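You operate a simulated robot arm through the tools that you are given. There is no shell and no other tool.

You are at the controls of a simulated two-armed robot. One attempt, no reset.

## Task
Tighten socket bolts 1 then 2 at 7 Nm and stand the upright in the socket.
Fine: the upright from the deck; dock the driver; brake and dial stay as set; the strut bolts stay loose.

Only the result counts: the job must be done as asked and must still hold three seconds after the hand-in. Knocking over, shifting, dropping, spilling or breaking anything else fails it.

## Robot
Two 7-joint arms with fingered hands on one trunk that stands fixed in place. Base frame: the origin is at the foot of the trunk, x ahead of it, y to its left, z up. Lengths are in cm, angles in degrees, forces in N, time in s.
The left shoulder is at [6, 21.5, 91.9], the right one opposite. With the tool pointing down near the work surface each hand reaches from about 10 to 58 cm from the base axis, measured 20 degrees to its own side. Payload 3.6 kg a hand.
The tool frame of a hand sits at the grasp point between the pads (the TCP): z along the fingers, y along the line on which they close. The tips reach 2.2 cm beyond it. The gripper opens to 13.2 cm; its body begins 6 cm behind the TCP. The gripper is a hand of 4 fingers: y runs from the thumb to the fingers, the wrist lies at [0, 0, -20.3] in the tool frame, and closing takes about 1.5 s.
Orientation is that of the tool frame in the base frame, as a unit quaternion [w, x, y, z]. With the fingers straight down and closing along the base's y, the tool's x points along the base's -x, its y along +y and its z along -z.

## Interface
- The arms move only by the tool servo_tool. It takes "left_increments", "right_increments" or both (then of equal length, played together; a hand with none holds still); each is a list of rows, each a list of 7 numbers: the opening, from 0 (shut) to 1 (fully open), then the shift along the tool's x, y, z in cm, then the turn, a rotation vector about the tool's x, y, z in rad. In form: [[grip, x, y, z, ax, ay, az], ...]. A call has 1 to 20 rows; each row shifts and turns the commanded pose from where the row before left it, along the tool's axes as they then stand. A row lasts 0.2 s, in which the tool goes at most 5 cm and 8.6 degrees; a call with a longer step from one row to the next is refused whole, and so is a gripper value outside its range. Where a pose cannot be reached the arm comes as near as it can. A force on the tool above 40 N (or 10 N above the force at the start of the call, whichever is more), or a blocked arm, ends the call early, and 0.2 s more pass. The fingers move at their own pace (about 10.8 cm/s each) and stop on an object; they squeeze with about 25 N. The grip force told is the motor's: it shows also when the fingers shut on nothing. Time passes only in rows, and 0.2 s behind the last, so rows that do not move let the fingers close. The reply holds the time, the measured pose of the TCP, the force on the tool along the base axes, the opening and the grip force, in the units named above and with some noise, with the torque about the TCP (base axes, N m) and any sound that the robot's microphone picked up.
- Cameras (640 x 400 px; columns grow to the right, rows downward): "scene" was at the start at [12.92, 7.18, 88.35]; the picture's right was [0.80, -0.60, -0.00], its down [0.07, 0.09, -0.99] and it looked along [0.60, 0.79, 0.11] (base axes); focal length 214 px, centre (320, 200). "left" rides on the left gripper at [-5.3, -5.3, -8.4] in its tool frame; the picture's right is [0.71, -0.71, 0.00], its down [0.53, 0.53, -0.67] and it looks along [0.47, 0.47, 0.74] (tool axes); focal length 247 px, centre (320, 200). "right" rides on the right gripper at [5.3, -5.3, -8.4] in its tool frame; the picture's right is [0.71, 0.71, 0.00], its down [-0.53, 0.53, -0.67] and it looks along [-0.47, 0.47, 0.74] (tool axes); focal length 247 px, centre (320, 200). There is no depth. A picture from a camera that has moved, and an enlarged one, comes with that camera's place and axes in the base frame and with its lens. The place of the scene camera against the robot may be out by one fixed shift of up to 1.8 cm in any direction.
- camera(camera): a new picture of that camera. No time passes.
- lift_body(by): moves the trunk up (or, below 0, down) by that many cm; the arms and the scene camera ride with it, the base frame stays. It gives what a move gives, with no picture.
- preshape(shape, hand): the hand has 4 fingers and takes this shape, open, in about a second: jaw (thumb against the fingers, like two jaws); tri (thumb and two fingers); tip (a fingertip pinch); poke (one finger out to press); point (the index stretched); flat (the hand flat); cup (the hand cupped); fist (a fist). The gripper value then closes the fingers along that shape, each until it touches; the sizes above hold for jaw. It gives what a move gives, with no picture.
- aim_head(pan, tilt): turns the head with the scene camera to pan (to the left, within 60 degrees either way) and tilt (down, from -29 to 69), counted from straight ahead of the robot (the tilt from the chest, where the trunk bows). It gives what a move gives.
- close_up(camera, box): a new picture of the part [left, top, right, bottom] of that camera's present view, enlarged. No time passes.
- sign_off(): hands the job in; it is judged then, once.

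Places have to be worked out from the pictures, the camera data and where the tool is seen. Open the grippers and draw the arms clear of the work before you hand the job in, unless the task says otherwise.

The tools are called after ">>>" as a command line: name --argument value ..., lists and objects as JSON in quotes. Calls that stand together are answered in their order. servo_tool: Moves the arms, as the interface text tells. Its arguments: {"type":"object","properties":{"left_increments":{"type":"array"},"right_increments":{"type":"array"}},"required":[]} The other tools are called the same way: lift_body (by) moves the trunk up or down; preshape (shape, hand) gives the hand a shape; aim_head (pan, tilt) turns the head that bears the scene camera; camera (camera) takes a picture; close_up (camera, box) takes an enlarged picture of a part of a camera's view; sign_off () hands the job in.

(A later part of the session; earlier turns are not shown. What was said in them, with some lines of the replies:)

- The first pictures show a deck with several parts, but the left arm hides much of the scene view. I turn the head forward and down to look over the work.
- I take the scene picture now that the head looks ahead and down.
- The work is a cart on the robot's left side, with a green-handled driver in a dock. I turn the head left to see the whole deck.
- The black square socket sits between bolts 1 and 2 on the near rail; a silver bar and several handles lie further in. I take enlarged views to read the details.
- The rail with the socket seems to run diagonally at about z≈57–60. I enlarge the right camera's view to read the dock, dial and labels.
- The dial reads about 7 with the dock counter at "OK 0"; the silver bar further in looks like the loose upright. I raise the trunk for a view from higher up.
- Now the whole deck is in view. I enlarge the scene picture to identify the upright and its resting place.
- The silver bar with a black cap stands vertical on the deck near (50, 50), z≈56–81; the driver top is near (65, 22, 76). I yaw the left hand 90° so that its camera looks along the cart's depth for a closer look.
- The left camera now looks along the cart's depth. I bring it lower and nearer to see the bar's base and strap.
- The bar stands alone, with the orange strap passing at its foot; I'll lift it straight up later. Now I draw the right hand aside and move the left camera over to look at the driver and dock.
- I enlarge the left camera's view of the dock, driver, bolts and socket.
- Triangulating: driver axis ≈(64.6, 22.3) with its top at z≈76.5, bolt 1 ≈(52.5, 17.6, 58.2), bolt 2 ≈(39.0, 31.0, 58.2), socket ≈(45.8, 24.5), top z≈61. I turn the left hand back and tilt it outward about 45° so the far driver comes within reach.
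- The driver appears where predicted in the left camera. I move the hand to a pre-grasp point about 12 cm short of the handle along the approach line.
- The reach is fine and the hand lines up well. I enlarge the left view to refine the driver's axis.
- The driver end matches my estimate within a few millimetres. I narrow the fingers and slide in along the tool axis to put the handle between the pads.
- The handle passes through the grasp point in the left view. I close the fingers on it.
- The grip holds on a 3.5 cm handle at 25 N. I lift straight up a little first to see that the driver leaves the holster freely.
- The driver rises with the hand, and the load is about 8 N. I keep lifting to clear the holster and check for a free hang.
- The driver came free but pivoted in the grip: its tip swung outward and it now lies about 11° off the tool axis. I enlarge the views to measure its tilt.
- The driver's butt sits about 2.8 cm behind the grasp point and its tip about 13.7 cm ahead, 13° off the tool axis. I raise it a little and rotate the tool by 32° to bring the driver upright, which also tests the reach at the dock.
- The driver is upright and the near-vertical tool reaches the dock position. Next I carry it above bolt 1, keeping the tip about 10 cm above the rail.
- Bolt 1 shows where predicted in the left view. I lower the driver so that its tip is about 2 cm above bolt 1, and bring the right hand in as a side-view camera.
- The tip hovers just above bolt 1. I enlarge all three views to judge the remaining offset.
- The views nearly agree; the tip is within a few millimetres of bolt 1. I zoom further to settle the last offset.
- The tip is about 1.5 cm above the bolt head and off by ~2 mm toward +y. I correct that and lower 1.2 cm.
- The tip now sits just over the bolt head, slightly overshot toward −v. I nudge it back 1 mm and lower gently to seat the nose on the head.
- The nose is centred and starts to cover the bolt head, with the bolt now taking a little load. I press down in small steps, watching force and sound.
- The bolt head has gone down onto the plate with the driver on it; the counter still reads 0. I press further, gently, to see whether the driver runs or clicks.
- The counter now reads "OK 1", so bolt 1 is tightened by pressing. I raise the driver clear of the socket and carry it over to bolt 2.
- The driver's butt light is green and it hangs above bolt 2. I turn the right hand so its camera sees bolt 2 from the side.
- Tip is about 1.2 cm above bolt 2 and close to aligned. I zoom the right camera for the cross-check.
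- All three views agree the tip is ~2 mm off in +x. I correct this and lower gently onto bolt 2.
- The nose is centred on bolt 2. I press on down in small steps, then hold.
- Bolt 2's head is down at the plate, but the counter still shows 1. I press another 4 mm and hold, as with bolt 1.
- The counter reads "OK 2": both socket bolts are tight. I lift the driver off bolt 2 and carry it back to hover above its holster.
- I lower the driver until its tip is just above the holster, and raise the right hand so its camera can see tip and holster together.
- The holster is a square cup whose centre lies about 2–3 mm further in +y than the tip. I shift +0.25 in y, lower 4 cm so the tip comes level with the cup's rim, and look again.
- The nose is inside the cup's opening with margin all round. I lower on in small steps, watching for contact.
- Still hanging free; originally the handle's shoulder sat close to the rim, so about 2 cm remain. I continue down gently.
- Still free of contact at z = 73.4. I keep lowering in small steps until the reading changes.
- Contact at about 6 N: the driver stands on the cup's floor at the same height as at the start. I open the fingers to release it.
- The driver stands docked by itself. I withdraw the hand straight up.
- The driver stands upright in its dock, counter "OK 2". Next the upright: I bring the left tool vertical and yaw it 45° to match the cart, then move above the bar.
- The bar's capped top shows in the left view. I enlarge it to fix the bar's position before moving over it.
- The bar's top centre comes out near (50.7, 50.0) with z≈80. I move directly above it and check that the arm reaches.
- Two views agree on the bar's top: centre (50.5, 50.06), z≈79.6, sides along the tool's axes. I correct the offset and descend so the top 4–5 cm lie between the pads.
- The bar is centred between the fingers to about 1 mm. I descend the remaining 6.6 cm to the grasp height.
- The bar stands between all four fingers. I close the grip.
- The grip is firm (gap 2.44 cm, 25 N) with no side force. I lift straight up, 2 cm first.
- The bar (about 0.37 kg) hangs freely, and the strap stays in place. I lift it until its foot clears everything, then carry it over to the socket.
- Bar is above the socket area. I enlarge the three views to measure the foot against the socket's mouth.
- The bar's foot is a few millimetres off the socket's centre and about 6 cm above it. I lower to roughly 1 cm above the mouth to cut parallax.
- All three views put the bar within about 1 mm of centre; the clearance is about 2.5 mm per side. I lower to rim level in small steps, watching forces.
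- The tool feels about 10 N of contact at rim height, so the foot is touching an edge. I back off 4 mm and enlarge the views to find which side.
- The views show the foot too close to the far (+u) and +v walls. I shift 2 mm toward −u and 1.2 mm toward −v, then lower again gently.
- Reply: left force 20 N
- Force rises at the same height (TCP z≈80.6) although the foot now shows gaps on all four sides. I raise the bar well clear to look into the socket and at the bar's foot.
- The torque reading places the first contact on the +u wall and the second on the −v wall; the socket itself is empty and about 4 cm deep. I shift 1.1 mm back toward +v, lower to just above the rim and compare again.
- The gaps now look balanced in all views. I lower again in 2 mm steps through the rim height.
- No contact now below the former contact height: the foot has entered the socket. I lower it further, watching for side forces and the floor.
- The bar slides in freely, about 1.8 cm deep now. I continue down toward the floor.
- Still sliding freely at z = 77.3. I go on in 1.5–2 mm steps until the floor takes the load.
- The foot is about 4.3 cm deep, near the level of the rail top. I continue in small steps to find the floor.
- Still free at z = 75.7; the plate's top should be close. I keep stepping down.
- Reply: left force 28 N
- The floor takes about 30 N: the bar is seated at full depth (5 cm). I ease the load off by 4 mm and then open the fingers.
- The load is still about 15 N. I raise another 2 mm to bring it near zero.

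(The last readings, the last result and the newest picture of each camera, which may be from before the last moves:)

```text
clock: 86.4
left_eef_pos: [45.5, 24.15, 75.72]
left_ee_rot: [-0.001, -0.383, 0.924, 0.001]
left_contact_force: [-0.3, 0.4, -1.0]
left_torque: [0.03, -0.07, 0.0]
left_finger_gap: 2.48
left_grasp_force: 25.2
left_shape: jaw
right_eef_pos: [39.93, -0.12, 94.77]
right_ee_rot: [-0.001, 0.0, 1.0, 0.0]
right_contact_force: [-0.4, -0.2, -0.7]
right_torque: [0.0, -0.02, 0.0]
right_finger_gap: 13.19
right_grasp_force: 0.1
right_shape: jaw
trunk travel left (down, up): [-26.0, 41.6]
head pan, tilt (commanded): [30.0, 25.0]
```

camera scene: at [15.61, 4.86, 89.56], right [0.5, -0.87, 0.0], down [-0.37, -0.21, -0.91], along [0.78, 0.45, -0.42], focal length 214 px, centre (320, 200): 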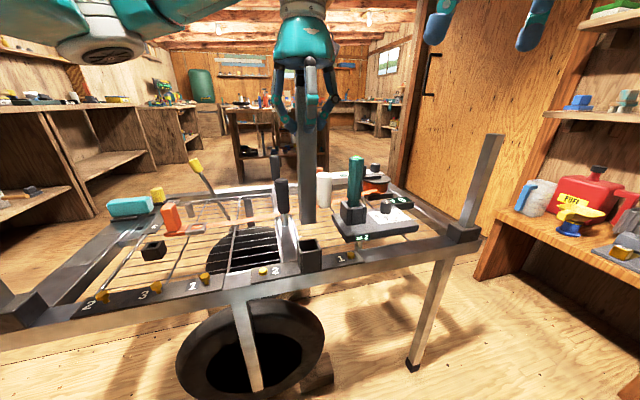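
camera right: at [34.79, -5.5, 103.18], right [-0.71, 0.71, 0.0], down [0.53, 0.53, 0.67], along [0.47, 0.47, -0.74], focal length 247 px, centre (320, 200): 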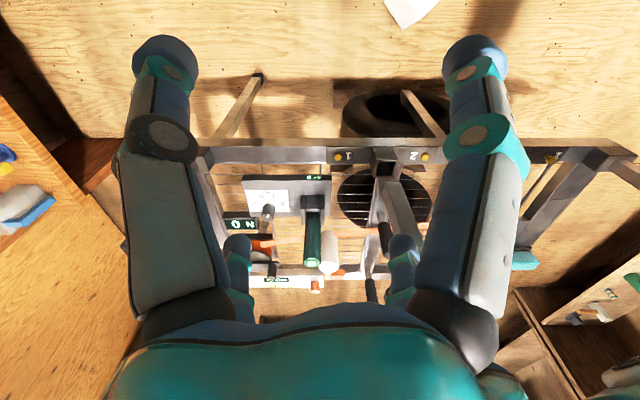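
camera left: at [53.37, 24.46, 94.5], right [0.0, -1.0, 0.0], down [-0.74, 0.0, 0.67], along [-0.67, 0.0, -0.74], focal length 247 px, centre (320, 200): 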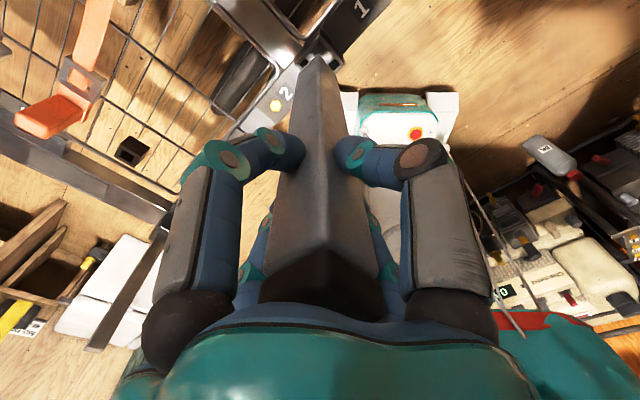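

The bar's weight now rests on the socket floor with almost no load on the tool. I open the fingers.

>>> servo_tool --left_increments '[[0.25, 0, 0, 0, 0, 0, 0], [0.35, 0, 0, 0, 0, 0, 0], [0.5, 0, 0, 0, 0, 0, 0], [0.65, 0, 0, 0, 0, 0, 0], [0.65, 0, 0, 0, 0, 0, 0], [0.65, 0, 0, 0, 0, 0, 0]]'

>>> camera --camera "left"

>>> close_up --camera "scene" --box '[260, 120, 380, 290]'

```text
clock: 87.8
left_eef_pos: [45.73, 24.14, 75.68]
left_ee_rot: [0.0, -0.382, 0.924, 0.0]
left_contact_force: [0.4, -0.7, 0.5]
left_torque: [-0.03, 0.02, 0.0]
left_finger_gap: 8.52
left_grasp_force: 0.0
left_shape: jaw
right_eef_pos: [39.94, -0.02, 94.72]
right_ee_rot: [-0.001, 0.0, 1.0, 0.0]
right_contact_force: [-0.9, -0.3, 0.1]
right_torque: [0.0, 0.01, -0.01]
right_finger_gap: 13.18
right_grasp_force: 0.0
right_shape: jaw
trunk travel left (down, up): [-26.0, 41.6]
head pan, tilt (commanded): [30.0, 25.0]
```

```text
taken
camera left: at [53.21, 24.31, 84.09], right [0.0, -1.0, 0.0], down [-0.74, 0.0, 0.67], along [-0.67, 0.0, -0.74], focal length 247 px, centre (320, 200)
```

left: 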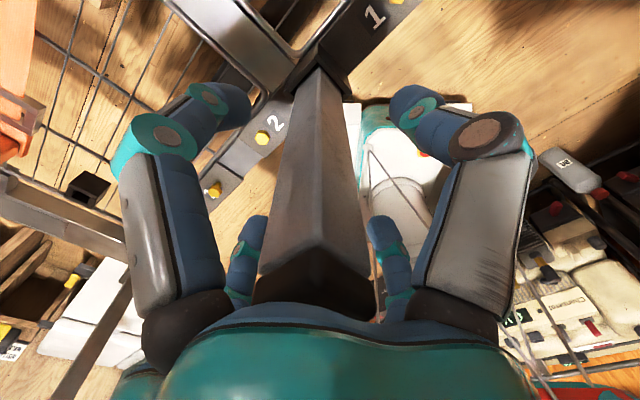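

```text
2.35 times, centred on (320, 205) of scene
camera zoom: at [15.58, 4.87, 89.57], right [0.5, -0.87, 0.0], down [-0.37, -0.21, -0.91], along [0.78, 0.45, -0.42], focal length 505 px, centre (320, 188)
```

zoom: 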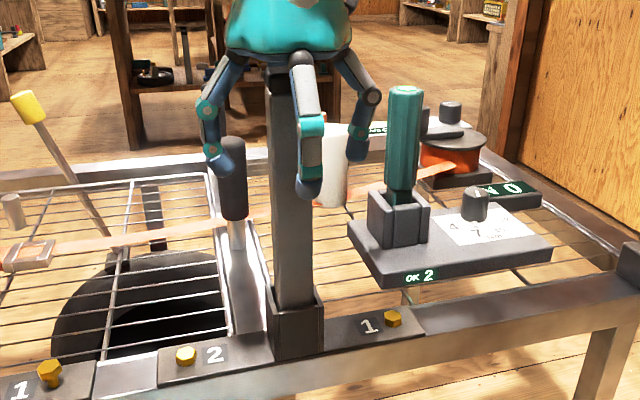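

The upright stands by itself in the socket. I withdraw the hand straight up.

>>> servo_tool --left_increments '[[0.65, 0, 0, -1.0, 0, 0, 0], [0.65, 0, 0, -2.0, 0, 0, 0], [0.65, 0, 0, -3.0, 0, 0, 0], [0.65, 0, 0, -3.0, 0, 0, 0], [0.65, 0, 0, -3.0, 0, 0, 0], [0.65, 0, 0, -3.0, 0, 0, 0]]'

>>> camera --camera "scene"

>>> camera --camera "left"

>>> camera --camera "right"

```text
clock: 89.2
left_eef_pos: [45.58, 24.3, 90.73]
left_ee_rot: [0.0, -0.382, 0.924, -0.001]
left_contact_force: [-0.6, 1.3, 0.4]
left_torque: [-0.01, -0.02, -0.02]
left_finger_gap: 8.52
left_grasp_force: 0.2
left_shape: jaw
right_eef_pos: [40.12, -0.11, 94.75]
right_ee_rot: [-0.001, 0.0, 1.0, 0.0]
right_contact_force: [0.6, 0.2, 0.5]
right_torque: [0.03, -0.02, 0.03]
right_finger_gap: 13.22
right_grasp_force: 0.1
right_shape: jaw
trunk travel left (down, up): [-26.0, 41.6]
head pan, tilt (commanded): [30.0, 25.0]
```

```text
taken
camera scene: at [15.57, 4.86, 89.57], right [0.5, -0.87, 0.0], down [-0.37, -0.21, -0.91], along [0.78, 0.45, -0.42], focal length 214 px, centre (320, 200)
```

scene: 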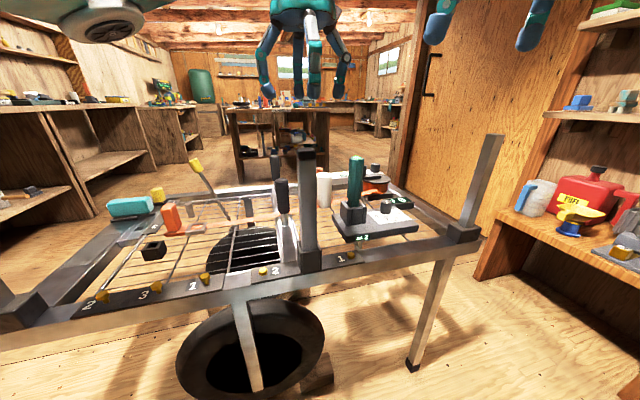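

```text
taken
camera left: at [53.14, 24.31, 99.12], right [0.0, -1.0, 0.0], down [-0.74, 0.0, 0.67], along [-0.67, 0.0, -0.74], focal length 247 px, centre (320, 200)
```

left: 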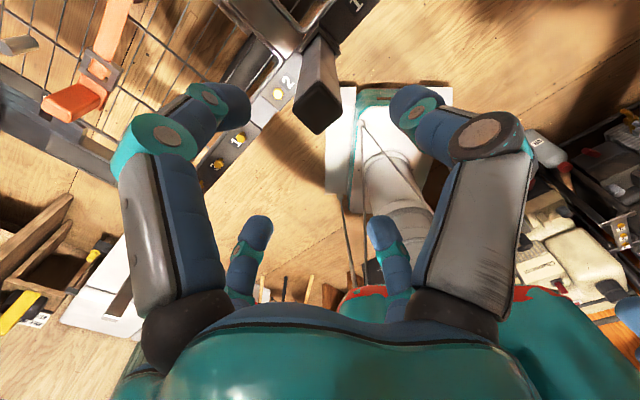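

```text
taken
camera right: at [34.74, -5.5, 103.2], right [-0.71, 0.71, 0.0], down [0.53, 0.53, 0.67], along [0.47, 0.47, -0.74], focal length 247 px, centre (320, 200)
```

right: 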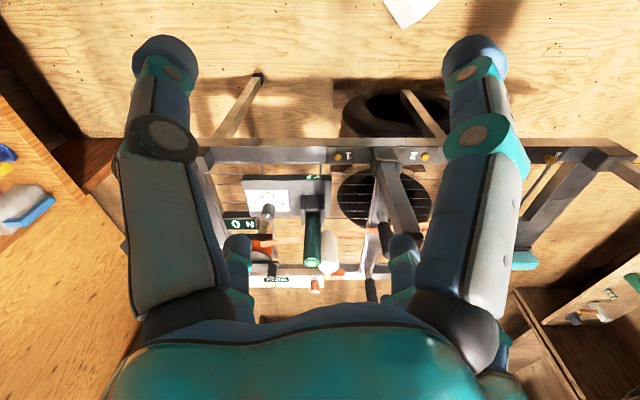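

The upright stands in the socket, the driver is docked and everything else looks as it was. I draw both arms clear of the work, fingers open.

>>> servo_tool --left_increments '[[1, 0, 0, -3, 0, 0, 0], [1, 0, 0, -3, 0, 0, 0], [1, 1.07, 2.95, -1.5, 0, 0, 0], [1, 1.07, 2.95, -1.5, 0, 0, 0], [1, 1.07, 2.95, -1.5, 0, 0, 0], [1, 1.07, 2.95, -1.5, 0, 0, 0], [1, 1.07, 2.95, -1.5, 0, 0, 0], [1, 1.07, 2.95, 0, 0, 0, 0]]' --right_increments '[[1, 1.4, -2.6, -1.3, 0, 0, 0], [1, 1.4, -2.6, -1.3, 0, 0, 0], [1, 1.4, -2.6, -1.3, 0, 0, 0], [1, 1.4, -2.6, -1.3, 0, 0, 0], [1, 1.4, -2.6, -1.3, 0, 0, 0], [1, 1.4, -2.6, -1.3, 0, 0, 0], [1, 1.4, -2.6, -1.3, 0, 0, 0], [1, 1.4, -2.6, -1.3, 0, 0, 0]]'

>>> camera --camera "scene"

>>> close_up --camera "scene" --box '[240, 130, 420, 280]'

>>> close_up --camera "scene" --box '[60, 150, 260, 310]'

```text
clock: 91.0
left_eef_pos: [28.39, 32.26, 104.16]
left_ee_rot: [0.001, -0.382, 0.924, 0.0]
left_contact_force: [0.1, -0.4, -0.4]
left_torque: [0.0, -0.01, 0.0]
left_finger_gap: 13.19
left_grasp_force: 0.0
left_shape: jaw
right_eef_pos: [28.44, -20.97, 105.47]
right_ee_rot: [0.0, -0.001, 1.0, -0.001]
right_contact_force: [-0.1, 0.1, 0.6]
right_torque: [-0.01, -0.05, 0.01]
right_finger_gap: 13.18
right_grasp_force: 0.1
right_shape: jaw
trunk travel left (down, up): [-26.0, 41.6]
head pan, tilt (commanded): [30.0, 25.0]
```

```text
taken
camera scene: at [15.49, 4.86, 89.59], right [0.5, -0.87, 0.0], down [-0.37, -0.21, -0.91], along [0.78, 0.45, -0.42], focal length 214 px, centre (320, 200)
```

scene: 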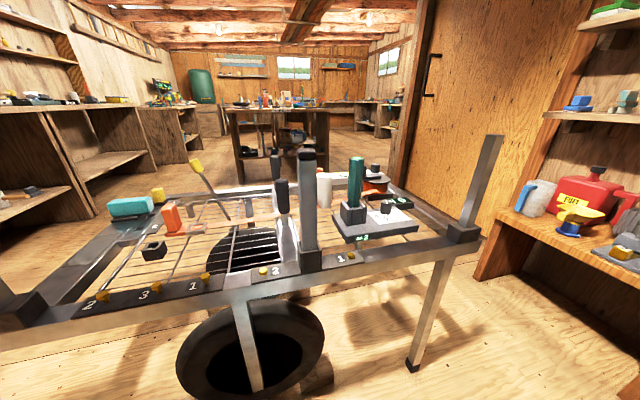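

```text
2.67 times, centred on (330, 205) of scene
camera zoom: at [15.49, 4.86, 89.59], right [0.5, -0.87, 0.0], down [-0.37, -0.21, -0.91], along [0.78, 0.45, -0.42], focal length 572 px, centre (293, 187)
```

zoom: 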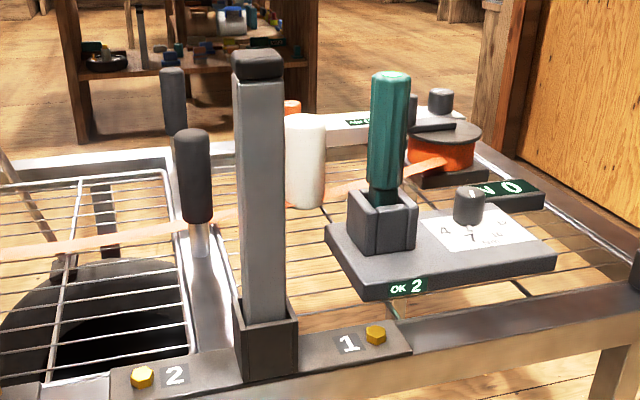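

```text
2.50 times, centred on (160, 230) of scene
camera zoom: at [15.49, 4.86, 89.59], right [0.5, -0.87, 0.0], down [-0.37, -0.21, -0.91], along [0.78, 0.45, -0.42], focal length 536 px, centre (720, 125)
```

zoom: 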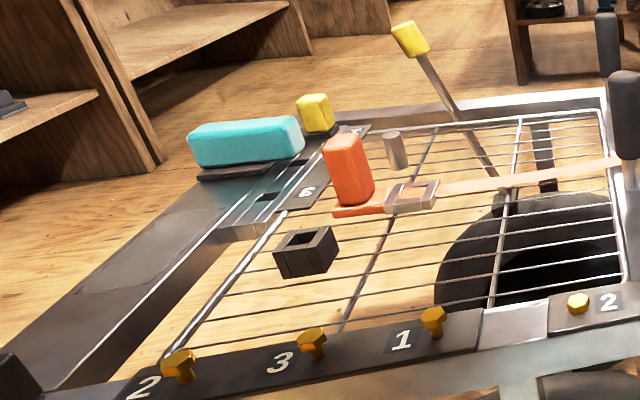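

Both socket bolts read OK (counter 2, dial still on 7). The driver stands in its dock, the upright stands in the socket, and the strut bolts, brake and strap are untouched. The arms are clear and open, so I hand the job in.

>>> sign_off

```text
The job is handed in.
```

The job is handed in: socket bolts 1 and 2 are tightened in that order, and the upright stands in the socket.

- **Bolts:** the dock counter went to "OK 1" after bolt 1 and "OK 2" after bolt 2, with the dial still at 7 Nm.
- **Driver:** it is back upright in its dock at its starting height.
- **Upright:** I took it from the deck. It sits about 5 cm deep on the socket floor and stayed standing after I let go. It touched the socket rim twice before going in, at about 10 N and then about 24 N.
- **Left alone:** I did not touch the brake, dial or strap. The strut bolts still stand loose in the last picture.

Both hands are open and drawn clear. The hand-in reply only confirmed receipt, so I don't know the verdict.
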